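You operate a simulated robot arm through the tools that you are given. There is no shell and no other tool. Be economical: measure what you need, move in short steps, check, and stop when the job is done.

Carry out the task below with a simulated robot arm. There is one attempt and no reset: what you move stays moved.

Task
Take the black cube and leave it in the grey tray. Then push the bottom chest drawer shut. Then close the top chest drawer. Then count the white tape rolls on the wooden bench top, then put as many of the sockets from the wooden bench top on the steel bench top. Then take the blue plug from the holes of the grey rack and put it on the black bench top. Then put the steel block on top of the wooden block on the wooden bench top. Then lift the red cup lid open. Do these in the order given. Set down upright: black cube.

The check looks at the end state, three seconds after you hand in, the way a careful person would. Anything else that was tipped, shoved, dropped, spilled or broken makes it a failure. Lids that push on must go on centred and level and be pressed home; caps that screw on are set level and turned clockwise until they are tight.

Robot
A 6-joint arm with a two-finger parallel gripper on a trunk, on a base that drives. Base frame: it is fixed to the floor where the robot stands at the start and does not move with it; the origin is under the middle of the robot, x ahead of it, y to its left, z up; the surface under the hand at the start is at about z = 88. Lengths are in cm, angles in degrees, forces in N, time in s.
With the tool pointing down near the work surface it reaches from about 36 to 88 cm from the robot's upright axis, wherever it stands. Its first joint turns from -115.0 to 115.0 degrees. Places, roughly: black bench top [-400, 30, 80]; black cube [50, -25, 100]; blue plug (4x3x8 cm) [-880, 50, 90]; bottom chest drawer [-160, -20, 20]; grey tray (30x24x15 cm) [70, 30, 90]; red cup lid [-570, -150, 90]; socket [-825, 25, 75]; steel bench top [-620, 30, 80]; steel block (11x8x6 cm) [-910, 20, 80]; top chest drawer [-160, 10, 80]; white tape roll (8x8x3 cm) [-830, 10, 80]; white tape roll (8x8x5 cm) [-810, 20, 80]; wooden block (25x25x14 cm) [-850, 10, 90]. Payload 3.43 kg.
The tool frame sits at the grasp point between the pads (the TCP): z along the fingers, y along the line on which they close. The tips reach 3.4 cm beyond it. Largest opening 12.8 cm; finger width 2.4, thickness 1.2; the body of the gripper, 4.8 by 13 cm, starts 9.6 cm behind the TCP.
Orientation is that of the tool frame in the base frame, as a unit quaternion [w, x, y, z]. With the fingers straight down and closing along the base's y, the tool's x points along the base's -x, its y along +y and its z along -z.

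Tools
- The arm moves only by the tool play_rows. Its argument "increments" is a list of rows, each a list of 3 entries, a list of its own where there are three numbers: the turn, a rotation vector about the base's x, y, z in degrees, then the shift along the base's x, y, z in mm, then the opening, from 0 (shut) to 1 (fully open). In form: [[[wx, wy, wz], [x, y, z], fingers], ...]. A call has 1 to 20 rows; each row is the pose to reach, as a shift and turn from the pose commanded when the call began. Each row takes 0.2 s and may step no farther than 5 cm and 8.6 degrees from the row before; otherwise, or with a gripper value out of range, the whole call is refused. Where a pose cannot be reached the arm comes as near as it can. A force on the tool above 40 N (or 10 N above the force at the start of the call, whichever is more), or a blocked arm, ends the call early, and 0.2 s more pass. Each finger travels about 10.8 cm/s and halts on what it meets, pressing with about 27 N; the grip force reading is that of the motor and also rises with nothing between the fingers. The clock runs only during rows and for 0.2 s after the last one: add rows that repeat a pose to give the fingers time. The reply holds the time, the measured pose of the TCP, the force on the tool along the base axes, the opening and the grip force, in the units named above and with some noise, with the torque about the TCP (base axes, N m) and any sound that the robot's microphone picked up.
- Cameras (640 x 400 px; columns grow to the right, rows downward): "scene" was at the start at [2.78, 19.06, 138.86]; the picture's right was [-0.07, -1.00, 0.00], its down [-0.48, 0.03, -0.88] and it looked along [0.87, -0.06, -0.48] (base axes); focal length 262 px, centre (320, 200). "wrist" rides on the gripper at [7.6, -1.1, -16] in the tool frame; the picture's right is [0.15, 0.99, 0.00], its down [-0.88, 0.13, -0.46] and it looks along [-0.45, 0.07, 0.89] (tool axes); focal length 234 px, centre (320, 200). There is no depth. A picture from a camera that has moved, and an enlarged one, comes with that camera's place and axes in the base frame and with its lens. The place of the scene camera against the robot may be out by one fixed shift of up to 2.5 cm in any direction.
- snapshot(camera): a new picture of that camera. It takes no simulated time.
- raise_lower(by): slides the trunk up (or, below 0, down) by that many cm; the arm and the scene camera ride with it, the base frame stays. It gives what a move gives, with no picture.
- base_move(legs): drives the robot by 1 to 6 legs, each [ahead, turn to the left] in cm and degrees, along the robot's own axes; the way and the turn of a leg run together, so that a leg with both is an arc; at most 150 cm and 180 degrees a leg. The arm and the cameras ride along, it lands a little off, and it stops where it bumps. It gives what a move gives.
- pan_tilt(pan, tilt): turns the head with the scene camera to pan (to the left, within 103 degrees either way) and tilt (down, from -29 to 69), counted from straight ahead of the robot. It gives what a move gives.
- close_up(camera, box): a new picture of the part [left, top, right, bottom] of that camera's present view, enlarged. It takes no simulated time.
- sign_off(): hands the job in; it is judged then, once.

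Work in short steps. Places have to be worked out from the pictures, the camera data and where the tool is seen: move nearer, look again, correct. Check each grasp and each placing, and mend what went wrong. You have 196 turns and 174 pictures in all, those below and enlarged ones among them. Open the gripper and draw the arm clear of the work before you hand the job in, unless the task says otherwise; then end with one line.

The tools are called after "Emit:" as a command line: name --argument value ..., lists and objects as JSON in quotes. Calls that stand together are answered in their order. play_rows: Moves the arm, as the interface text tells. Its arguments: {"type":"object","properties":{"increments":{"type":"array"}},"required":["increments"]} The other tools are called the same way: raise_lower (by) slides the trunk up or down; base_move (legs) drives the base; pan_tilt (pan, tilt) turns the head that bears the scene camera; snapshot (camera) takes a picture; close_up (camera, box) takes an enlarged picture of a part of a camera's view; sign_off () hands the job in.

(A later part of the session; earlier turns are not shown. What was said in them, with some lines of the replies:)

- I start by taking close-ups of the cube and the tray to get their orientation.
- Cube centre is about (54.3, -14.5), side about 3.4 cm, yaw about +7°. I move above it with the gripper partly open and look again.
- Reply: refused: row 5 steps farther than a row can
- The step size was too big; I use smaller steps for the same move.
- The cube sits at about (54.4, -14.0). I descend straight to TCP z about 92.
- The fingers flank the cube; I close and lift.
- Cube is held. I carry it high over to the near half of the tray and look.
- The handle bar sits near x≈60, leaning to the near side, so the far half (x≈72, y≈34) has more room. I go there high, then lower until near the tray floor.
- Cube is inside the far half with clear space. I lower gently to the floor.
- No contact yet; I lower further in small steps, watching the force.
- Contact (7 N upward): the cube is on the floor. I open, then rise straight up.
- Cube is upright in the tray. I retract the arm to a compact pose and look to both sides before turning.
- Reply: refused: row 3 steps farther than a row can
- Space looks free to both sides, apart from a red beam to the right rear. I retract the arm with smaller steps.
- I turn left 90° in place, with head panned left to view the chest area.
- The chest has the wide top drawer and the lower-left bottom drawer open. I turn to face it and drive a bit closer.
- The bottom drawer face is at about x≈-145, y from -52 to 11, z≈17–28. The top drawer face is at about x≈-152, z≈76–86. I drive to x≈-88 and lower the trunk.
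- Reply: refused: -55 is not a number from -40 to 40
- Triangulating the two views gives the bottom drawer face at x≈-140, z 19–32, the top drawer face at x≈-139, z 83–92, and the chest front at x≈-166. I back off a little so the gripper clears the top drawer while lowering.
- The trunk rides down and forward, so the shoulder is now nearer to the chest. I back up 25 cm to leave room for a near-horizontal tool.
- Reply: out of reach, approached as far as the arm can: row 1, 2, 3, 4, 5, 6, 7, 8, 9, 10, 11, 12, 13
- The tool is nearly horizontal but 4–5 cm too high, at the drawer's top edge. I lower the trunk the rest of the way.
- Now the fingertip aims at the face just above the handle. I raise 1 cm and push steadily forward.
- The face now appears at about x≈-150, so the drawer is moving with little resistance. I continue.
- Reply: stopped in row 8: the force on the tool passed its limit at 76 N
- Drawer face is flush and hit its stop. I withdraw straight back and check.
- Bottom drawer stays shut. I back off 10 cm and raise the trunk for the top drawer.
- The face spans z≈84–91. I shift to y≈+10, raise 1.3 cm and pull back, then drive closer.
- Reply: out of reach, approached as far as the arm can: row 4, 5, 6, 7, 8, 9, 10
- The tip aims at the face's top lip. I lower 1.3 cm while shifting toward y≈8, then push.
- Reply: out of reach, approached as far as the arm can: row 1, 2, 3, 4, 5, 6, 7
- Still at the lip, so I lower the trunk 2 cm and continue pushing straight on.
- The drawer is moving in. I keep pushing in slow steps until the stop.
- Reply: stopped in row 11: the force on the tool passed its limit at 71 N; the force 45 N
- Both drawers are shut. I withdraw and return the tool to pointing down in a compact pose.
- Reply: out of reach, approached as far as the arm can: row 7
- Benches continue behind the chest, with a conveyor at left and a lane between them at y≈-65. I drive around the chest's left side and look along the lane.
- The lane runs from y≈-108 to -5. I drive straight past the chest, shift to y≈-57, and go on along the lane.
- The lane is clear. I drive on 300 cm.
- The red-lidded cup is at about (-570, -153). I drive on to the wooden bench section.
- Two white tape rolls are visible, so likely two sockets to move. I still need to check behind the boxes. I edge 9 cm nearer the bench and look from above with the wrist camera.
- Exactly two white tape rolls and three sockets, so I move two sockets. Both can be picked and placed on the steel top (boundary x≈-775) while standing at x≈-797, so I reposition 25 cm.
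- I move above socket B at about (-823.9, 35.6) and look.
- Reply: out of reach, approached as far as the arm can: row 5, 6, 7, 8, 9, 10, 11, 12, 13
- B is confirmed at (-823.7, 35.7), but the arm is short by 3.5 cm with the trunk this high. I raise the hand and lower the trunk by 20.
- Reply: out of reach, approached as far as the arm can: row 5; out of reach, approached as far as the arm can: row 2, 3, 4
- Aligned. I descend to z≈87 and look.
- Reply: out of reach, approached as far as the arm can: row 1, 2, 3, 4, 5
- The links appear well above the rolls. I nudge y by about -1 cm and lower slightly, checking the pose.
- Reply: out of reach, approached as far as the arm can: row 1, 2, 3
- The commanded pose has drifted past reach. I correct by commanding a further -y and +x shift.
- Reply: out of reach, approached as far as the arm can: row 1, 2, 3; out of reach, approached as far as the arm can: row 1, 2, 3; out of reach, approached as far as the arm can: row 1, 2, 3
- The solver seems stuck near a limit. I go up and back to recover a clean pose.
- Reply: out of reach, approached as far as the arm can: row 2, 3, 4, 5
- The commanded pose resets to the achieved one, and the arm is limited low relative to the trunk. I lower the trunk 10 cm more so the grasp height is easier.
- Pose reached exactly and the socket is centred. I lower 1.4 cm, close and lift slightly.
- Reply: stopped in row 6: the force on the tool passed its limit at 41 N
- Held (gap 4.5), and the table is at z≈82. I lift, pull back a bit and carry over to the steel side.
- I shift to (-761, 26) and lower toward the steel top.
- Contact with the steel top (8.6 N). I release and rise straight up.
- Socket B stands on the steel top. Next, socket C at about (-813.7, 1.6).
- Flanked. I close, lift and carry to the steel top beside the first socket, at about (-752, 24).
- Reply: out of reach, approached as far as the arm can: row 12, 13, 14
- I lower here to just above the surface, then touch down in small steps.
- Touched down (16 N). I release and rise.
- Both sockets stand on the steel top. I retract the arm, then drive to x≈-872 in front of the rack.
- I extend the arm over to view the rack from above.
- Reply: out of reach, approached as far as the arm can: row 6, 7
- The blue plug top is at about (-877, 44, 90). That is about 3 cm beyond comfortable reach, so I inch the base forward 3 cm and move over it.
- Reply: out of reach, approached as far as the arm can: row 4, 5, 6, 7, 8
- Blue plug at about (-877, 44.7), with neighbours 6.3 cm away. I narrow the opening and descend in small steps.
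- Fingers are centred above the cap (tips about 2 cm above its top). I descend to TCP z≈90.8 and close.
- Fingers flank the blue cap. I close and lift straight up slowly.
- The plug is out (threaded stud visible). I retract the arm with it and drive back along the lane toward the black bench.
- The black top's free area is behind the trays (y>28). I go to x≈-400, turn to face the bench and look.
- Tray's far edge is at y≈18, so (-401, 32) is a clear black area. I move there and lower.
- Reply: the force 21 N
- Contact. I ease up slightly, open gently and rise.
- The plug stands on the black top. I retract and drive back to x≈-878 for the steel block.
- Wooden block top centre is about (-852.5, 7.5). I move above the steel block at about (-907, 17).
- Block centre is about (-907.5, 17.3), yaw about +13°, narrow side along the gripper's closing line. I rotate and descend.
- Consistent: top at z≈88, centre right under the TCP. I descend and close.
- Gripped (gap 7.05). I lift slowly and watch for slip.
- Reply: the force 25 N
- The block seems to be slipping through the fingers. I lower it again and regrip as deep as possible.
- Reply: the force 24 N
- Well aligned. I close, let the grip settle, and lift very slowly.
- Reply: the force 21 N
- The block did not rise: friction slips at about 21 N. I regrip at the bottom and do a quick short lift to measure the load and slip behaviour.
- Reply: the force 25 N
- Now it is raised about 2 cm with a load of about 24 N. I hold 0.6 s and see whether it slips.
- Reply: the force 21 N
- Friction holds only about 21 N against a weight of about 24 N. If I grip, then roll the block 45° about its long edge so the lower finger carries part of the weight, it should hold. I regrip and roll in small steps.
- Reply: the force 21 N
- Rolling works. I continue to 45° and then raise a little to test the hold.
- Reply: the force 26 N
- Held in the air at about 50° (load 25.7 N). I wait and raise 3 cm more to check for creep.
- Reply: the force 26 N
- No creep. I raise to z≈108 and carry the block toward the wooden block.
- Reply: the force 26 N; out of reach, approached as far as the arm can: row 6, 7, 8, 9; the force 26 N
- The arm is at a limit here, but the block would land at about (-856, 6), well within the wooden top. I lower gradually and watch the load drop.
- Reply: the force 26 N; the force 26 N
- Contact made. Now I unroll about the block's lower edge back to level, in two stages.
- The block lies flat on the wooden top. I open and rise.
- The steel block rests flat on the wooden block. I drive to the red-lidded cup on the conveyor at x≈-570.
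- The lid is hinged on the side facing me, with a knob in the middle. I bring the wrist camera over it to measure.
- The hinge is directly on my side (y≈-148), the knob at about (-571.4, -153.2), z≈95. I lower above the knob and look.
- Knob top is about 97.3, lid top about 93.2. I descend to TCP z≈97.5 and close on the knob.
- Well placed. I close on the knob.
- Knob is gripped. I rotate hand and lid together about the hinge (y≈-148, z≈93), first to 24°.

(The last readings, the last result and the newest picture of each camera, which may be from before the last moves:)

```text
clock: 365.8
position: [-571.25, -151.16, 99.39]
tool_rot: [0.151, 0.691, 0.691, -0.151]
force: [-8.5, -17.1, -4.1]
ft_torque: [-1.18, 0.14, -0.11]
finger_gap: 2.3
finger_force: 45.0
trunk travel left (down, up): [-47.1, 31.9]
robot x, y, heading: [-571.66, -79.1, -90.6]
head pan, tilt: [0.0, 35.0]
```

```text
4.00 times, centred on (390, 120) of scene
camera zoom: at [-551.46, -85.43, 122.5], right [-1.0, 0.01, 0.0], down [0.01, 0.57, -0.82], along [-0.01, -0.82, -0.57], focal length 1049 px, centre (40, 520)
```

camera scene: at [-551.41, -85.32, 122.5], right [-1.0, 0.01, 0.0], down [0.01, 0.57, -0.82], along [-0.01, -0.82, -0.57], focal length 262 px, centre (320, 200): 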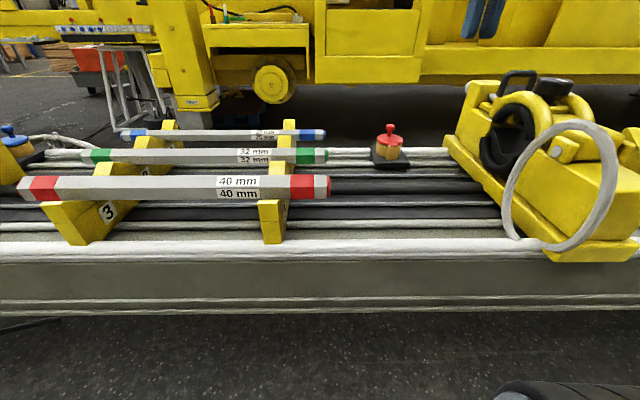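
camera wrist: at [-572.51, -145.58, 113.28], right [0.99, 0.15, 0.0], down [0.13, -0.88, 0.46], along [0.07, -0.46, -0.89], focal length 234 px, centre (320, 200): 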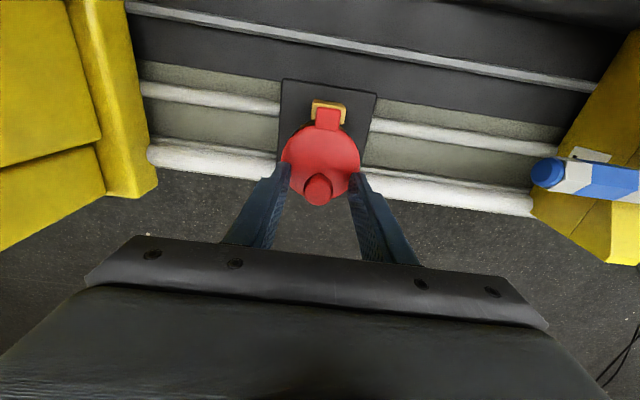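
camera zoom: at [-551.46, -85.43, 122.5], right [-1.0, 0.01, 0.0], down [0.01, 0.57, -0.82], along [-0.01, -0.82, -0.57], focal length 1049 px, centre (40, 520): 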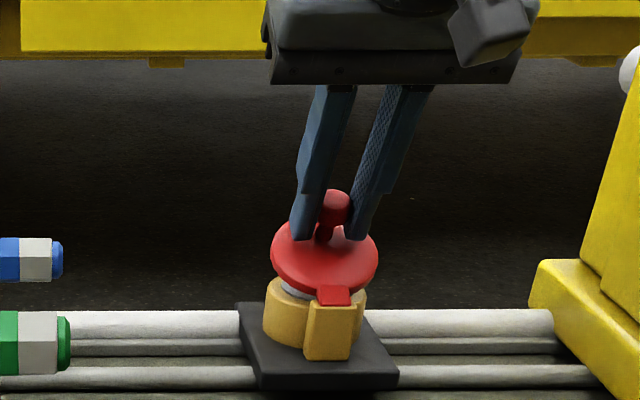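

The lid is opening, but a 17 N pull says the hinge is a bit higher than assumed. I correct the arc and continue to 48°.

Emit:
play_rows --increments '[[[0, 0, 0], [0, -5, 1.4], 0.1], [[-4, 0, 0], [0, -2.4, 3.6], 0.1], [[-8, 0, 0], [0, 1.3, 5.8], 0.1], [[-12, 0, 0], [0, 5.3, 7.6], 0.1], [[-16, 0, 0], [0, 9.3, 9.2], 0.1], [[-20, 0, 0], [0, 13.4, 10.4], 0.1], [[-24, 0, 0], [0, 17.6, 11.4], 0.1], [[-24, 0, 0], [0, 17.6, 11.4], 0.1]]'

Emit:
close_up --camera "scene" --box '[310, 70, 470, 170]'

```text
clock: 367.6
position: [-571.34, -149.04, 100.33]
tool_rot: [0.288, 0.646, 0.646, -0.288]
force: [-10.1, 18.8, -30.2]
ft_torque: [0.96, 0.07, -0.15]
finger_gap: 2.32
finger_force: 44.7
trunk travel left (down, up): [-47.1, 31.9]
robot x, y, heading: [-571.31, -78.89, -90.8]
head pan, tilt: [0.0, 35.0]
```

```text
4.00 times, centred on (390, 120) of scene
camera zoom: at [-551.47, -85.36, 122.5], right [-1.0, 0.01, 0.0], down [0.01, 0.57, -0.82], along [-0.01, -0.82, -0.57], focal length 1049 px, centre (40, 520)
```

zoom: 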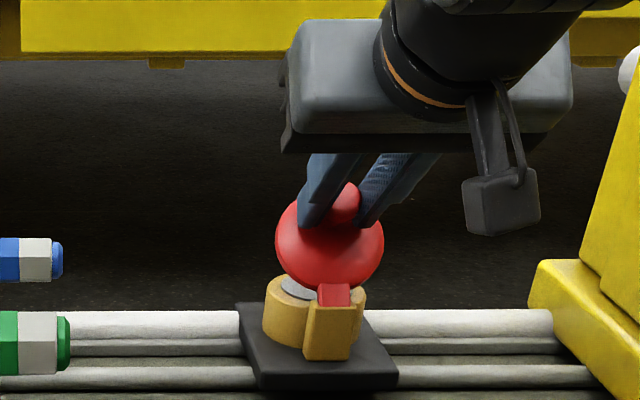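

About 45° open; the fit now gives the arc more exactly. I relieve the load and continue to 72°.

Emit:
play_rows --increments '[[[0, 0, 0], [0, 2.2, -5], 0.1], [[-4, 0, 0], [0, 6.4, -6.3], 0.1], [[-8, 0, 0], [0, 10.6, -6.4], 0.1], [[-12, 0, 0], [0, 14.8, -7.0], 0.1], [[-16, 0, 0], [0, 18.9, -7.7], 0.1], [[-20, 0, 0], [0, 23.0, -8.8], 0.1], [[-24, 0, 0], [0, 26.9, -10.1], 0.1], [[-24, 0, 0], [0, 26.9, -10.1], 0.1]]'

Emit:
close_up --camera "scene" --box '[310, 70, 470, 170]'

```text
clock: 369.4
position: [-571.31, -146.44, 99.93]
tool_rot: [0.421, 0.568, 0.569, -0.42]
force: [-6.9, 4.6, 35.0]
ft_torque: [-0.22, 0.03, -0.14]
finger_gap: 2.28
finger_force: 45.1
trunk travel left (down, up): [-47.1, 31.9]
robot x, y, heading: [-571.19, -79.09, -90.8]
head pan, tilt: [0.0, 35.0]
```

```text
4.00 times, centred on (390, 120) of scene
camera zoom: at [-551.47, -85.19, 122.52], right [-1.0, 0.01, 0.0], down [0.01, 0.57, -0.82], along [-0.01, -0.82, -0.57], focal length 1049 px, centre (40, 520)
```

zoom: 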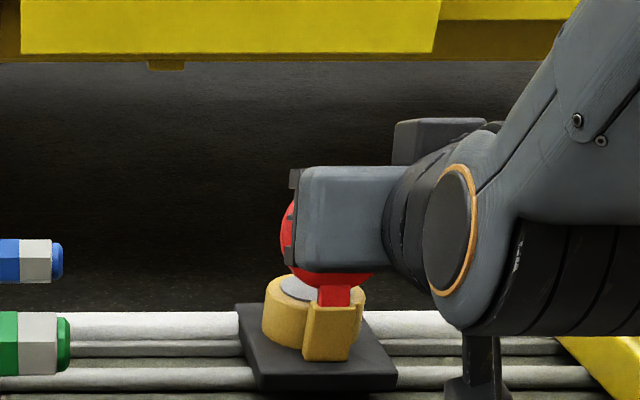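

I raise slightly per the force and continue to about 86°.

Emit:
play_rows --increments '[[[0, 0, 0], [0, 0, 4.5], 0.1], [[-3, 0, 0], [0, 3.1, 4.5], 0.1], [[-6, 0, 0], [0, 6.2, 3.7], 0.1], [[-9, 0, 0], [0, 9.1, 2.3], 0.1], [[-12, 0, 0], [0, 12.0, 0.9], 0.1], [[-15, 0, 0], [0, 14.8, -0.8], 0.1], [[-15, 0, 0], [0, 14.8, -0.8], 0.1]]'

Emit:
close_up --camera "scene" --box '[310, 70, 470, 170]'

Emit:
snapshot --camera "wrist"

```text
clock: 370.9
position: [-571.25, -144.92, 99.42]
tool_rot: [0.489, 0.511, 0.511, -0.488]
force: [-3.2, 7.1, -1.5]
ft_torque: [0.4, 0.01, -0.07]
finger_gap: 2.3
finger_force: 45.2
trunk travel left (down, up): [-47.1, 31.9]
robot x, y, heading: [-571.6, -79.1, -90.7]
head pan, tilt: [0.0, 35.0]
```

```text
4.00 times, centred on (390, 120) of scene
camera zoom: at [-551.46, -85.28, 122.5], right [-1.0, 0.01, 0.0], down [0.01, 0.57, -0.82], along [-0.01, -0.82, -0.57], focal length 1049 px, centre (40, 520)
```

zoom: 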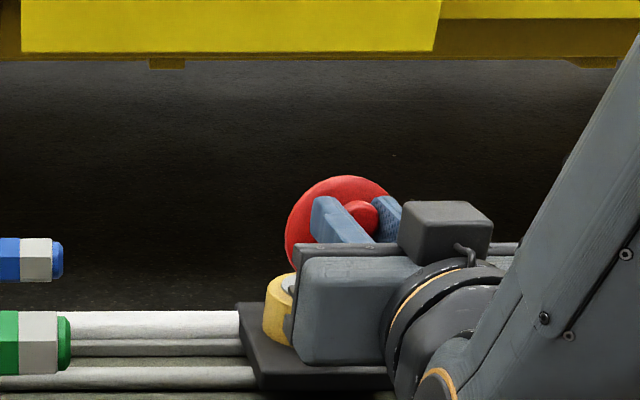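

```text
43 pictures are left
camera wrist: at [-572.61, -128.64, 92.44], right [0.99, 0.01, -0.15], down [0.13, 0.42, 0.9], along [0.07, -0.91, 0.41], focal length 234 px, centre (320, 200)
```

wrist: 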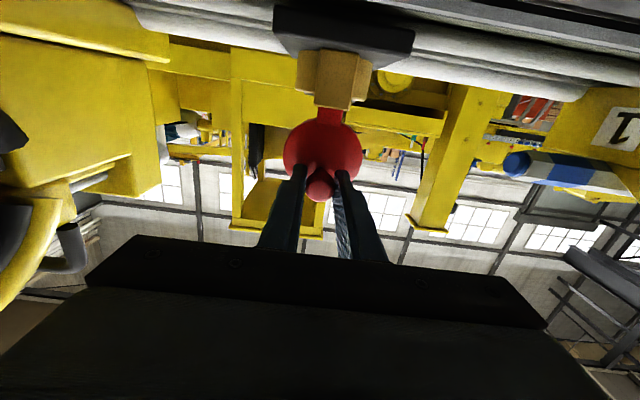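

Lid is near vertical (~87°). I continue slightly past vertical, to about 97°, so it stays open.

Emit:
play_rows --increments '[[[-3, 0, 0], [0, 2.7, -1.7], 0.1], [[-6, 0, 0], [0, 5.4, -3.6], 0.1], [[-10, 0, 0], [0, 8.7, -6.4], 0.1], [[-10, 0, 0], [0, 8.7, -6.4], 0.1]]'

Emit:
close_up --camera "scene" --box '[310, 70, 470, 170]'

```text
clock: 371.8
position: [-571.44, -144.3, 98.95]
tool_rot: [0.53, 0.468, 0.469, -0.53]
force: [-0.9, 16.0, 39.6]
ft_torque: [11.44, 0.1, -0.32]
finger_gap: 2.29
finger_force: 44.8
out of reach, approached as far as the arm can: row 3, 4
trunk travel left (down, up): [-47.1, 31.9]
robot x, y, heading: [-571.36, -79.09, -90.6]
head pan, tilt: [0.0, 35.0]
stopped in row 4: the force on the tool passed its limit at 105 N (the readings are from after the stop); the commanded pose is now the measured one
```

```text
4.00 times, centred on (390, 120) of scene
camera zoom: at [-551.44, -85.13, 122.54], right [-1.0, 0.01, 0.0], down [0.01, 0.57, -0.82], along [-0.01, -0.82, -0.57], focal length 1049 px, centre (40, 520)
```

zoom: 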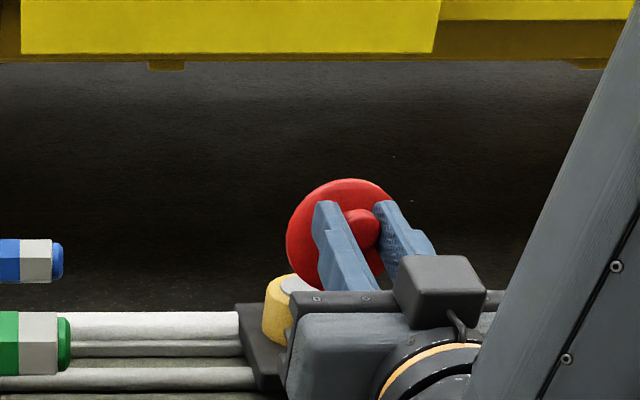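

Something was touched past 95° (high torque). I back off at once to about 88°.

Emit:
play_rows --increments '[[[4, 0, 0], [0, -2, 3], 0.1], [[8, 0, 0], [0, -4.5, 5], 0.1], [[8, 0, 0], [0, -4.5, 5], 0.1]]'

Emit:
snapshot --camera "scene"

Emit:
snapshot --camera "wrist"

```text
clock: 372.6
position: [-571.36, -145.11, 99.4]
tool_rot: [0.497, 0.503, 0.503, -0.497]
force: [-0.9, -18.6, 8.1]
ft_torque: [-1.3, 0.0, 0.0]
finger_gap: 2.28
finger_force: 44.7
trunk travel left (down, up): [-47.1, 31.9]
robot x, y, heading: [-571.35, -79.13, -90.6]
head pan, tilt: [0.0, 35.0]
```

```text
41 pictures are left
camera scene: at [-551.44, -85.38, 122.49], right [-1.0, 0.01, 0.0], down [0.01, 0.57, -0.82], along [-0.01, -0.82, -0.57], focal length 262 px, centre (320, 200)
```

scene: 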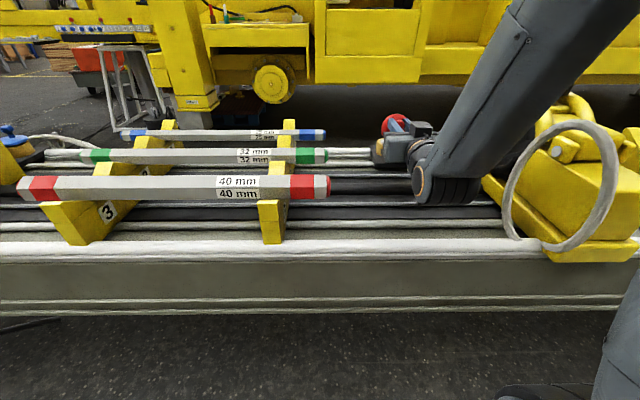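

```text
40 pictures are left
camera wrist: at [-572.62, -129.03, 92.01], right [0.99, 0.0, -0.15], down [0.13, 0.44, 0.89], along [0.07, -0.9, 0.44], focal length 234 px, centre (320, 200)
```

wrist: 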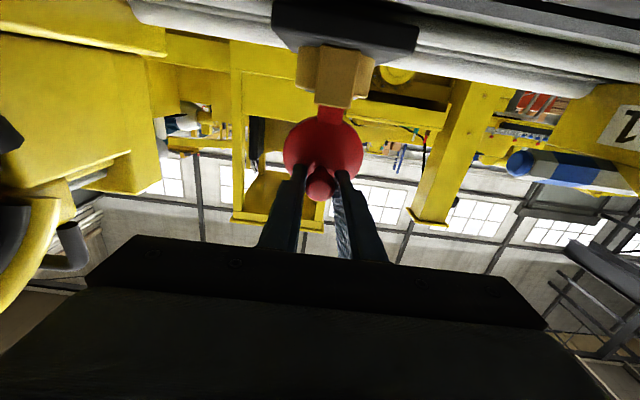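

The lid is at about 88°. I open the fingers slightly and see whether the lid stays up.

Emit:
play_rows --increments '[[[0, 0, 0], [0, -1, 0], 0.2], [[0, 0, 0], [0, -1, 0], 0.3], [[0, 0, 0], [0, -1, 0], 0.36], [[0, 0, 0], [0, -1, 0], 0.36], [[0, 0, 0], [0, -1, 0], 0.36]]'

Emit:
close_up --camera "scene" --box '[310, 70, 470, 170]'

Emit:
snapshot --camera "wrist"

```text
clock: 373.8
position: [-571.32, -145.09, 99.32]
tool_rot: [0.495, 0.504, 0.505, -0.495]
force: [0.0, 0.1, 0.9]
ft_torque: [0.02, 0.0, -0.01]
finger_gap: 4.59
finger_force: 0.0
trunk travel left (down, up): [-47.1, 31.9]
robot x, y, heading: [-571.15, -79.07, -90.6]
head pan, tilt: [0.0, 35.0]
```

```text
4.00 times, centred on (390, 120) of scene
camera zoom: at [-551.44, -85.3, 122.5], right [-1.0, 0.01, 0.0], down [0.01, 0.57, -0.82], along [-0.01, -0.82, -0.57], focal length 1049 px, centre (40, 520)
```

zoom: 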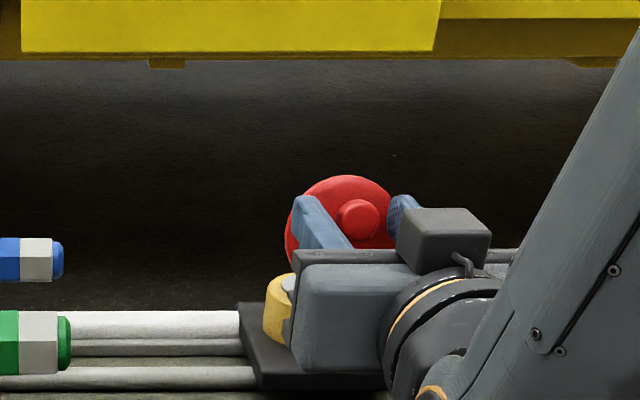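

```text
38 pictures are left
camera wrist: at [-572.62, -128.96, 91.93], right [0.99, 0.0, -0.15], down [0.13, 0.44, 0.89], along [0.07, -0.9, 0.44], focal length 234 px, centre (320, 200)
```

wrist: 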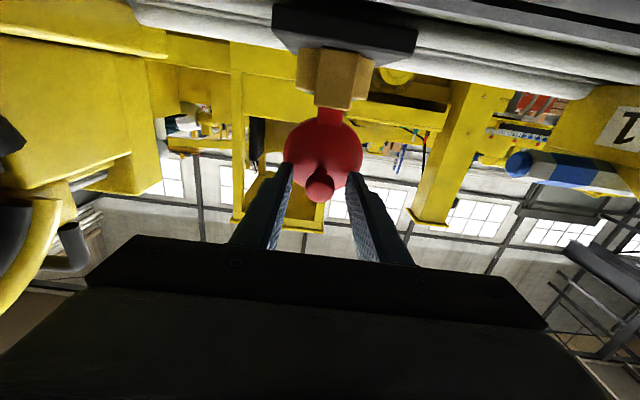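

The lid stays open. I withdraw straight back from the knob, then up while levelling the tool.

Emit:
play_rows --increments '[[[0, 0, 0], [0, 10, 0], 0.36], [[0, 0, 0], [0, 30, 0], 0.36], [[0, 0, 0], [0, 55, 2], 0.36], [[0, 0, 0], [0, 75, 5], 0.36], [[4, 0, 0], [0, 85, 25], 0.36], [[12, 0, 0], [0, 90, 55], 0.36], [[20, 0, 0], [0, 90, 95], 0.36], [[28, 0, 0], [0, 90, 135], 0.36]]'

Emit:
snapshot --camera "scene"

Emit:
close_up --camera "scene" --box '[310, 70, 470, 170]'

```text
clock: 375.6
position: [-571.36, -140.76, 111.54]
tool_rot: [0.359, 0.609, 0.609, -0.359]
force: [-0.4, -0.2, -0.4]
ft_torque: [0.05, 0.02, -0.03]
finger_gap: 4.59
finger_force: 0.1
out of reach, approached as far as the arm can: row 1, 2, 3, 4, 5, 6, 7, 8
trunk travel left (down, up): [-47.1, 31.9]
robot x, y, heading: [-571.63, -78.98, -90.4]
head pan, tilt: [0.0, 35.0]
```

```text
37 pictures are left
camera scene: at [-551.44, -85.29, 122.5], right [-1.0, 0.01, 0.0], down [0.01, 0.57, -0.82], along [-0.01, -0.82, -0.57], focal length 262 px, centre (320, 200)
```

scene: 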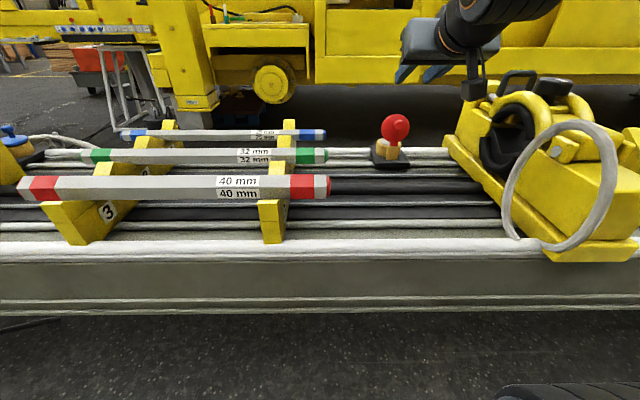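

```text
4.00 times, centred on (390, 120) of scene
camera zoom: at [-551.44, -85.29, 122.5], right [-1.0, 0.01, 0.0], down [0.01, 0.57, -0.82], along [-0.01, -0.82, -0.57], focal length 1049 px, centre (40, 520)
```

zoom: 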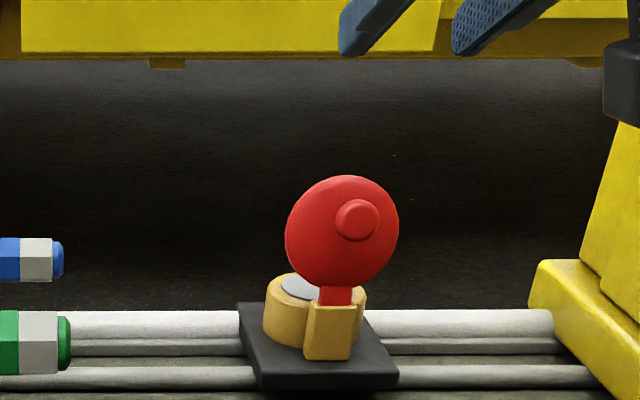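

The lid stands open at about 90° and holds. I level the tool and draw the arm back clear, then verify once more.

Emit:
play_rows --increments '[[[8, 0, 0], [0, 5, 20], 0.4], [[16, 0, 0], [0, 15, 40], 0.5], [[24, 0, 0], [0, 30, 60], 0.5], [[32, 0, 0], [0, 50, 80], 0.5], [[40, 0, 0], [0, 80, 95], 0.5], [[48, 0, 0], [0, 110, 110], 0.5], [[54, 0, 0], [0, 140, 120], 0.5], [[54, 0, 0], [0, 170, 120], 0.5]]'

Emit:
base_move --legs '[[-20, 0]]'

Emit:
close_up --camera "scene" --box '[280, 50, 480, 175]'

```text
clock: 377.4
position: [-571.35, -123.64, 123.32]
tool_rot: [0.043, 0.706, 0.706, -0.042]
force: [-0.3, 0.0, 0.2]
ft_torque: [0.07, 0.01, 0.04]
finger_gap: 6.39
finger_force: 0.1
trunk travel left (down, up): [-47.1, 31.9]
robot x, y, heading: [-571.7, -79.32, -90.8]
head pan, tilt: [0.0, 35.0]
```

```text
clock: 379.0
position: [-571.11, -103.2, 123.19]
tool_rot: [0.044, 0.706, 0.706, -0.043]
force: [0.3, 0.3, 0.2]
ft_torque: [0.01, 0.0, 0.0]
finger_gap: 6.39
finger_force: 0.0
trunk travel left (down, up): [-47.1, 31.9]
robot x, y, heading: [-571.04, -58.99, -90.6]
head pan, tilt: [0.0, 35.0]
```

```text
3.20 times, centred on (380, 112) of scene
camera zoom: at [-551.24, -65.07, 122.5], right [-1.0, 0.01, 0.0], down [0.01, 0.57, -0.82], along [-0.01, -0.82, -0.57], focal length 839 px, centre (128, 480)
```

zoom: 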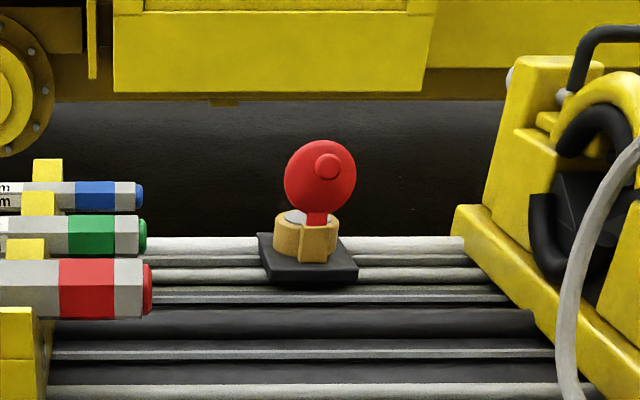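

The lid stays open and everything else looks undisturbed, so I hand in.

Emit:
sign_off

```text
The job is handed in.
```

The whole list is done in the order given, as far as my pictures show: the black cube is upright in the grey tray, both drawers are shut, two sockets (matching two white tape rolls) are on the steel top, the blue plug is on the black top, the steel block is on the wooden block, and the red lid is open at about 90°.
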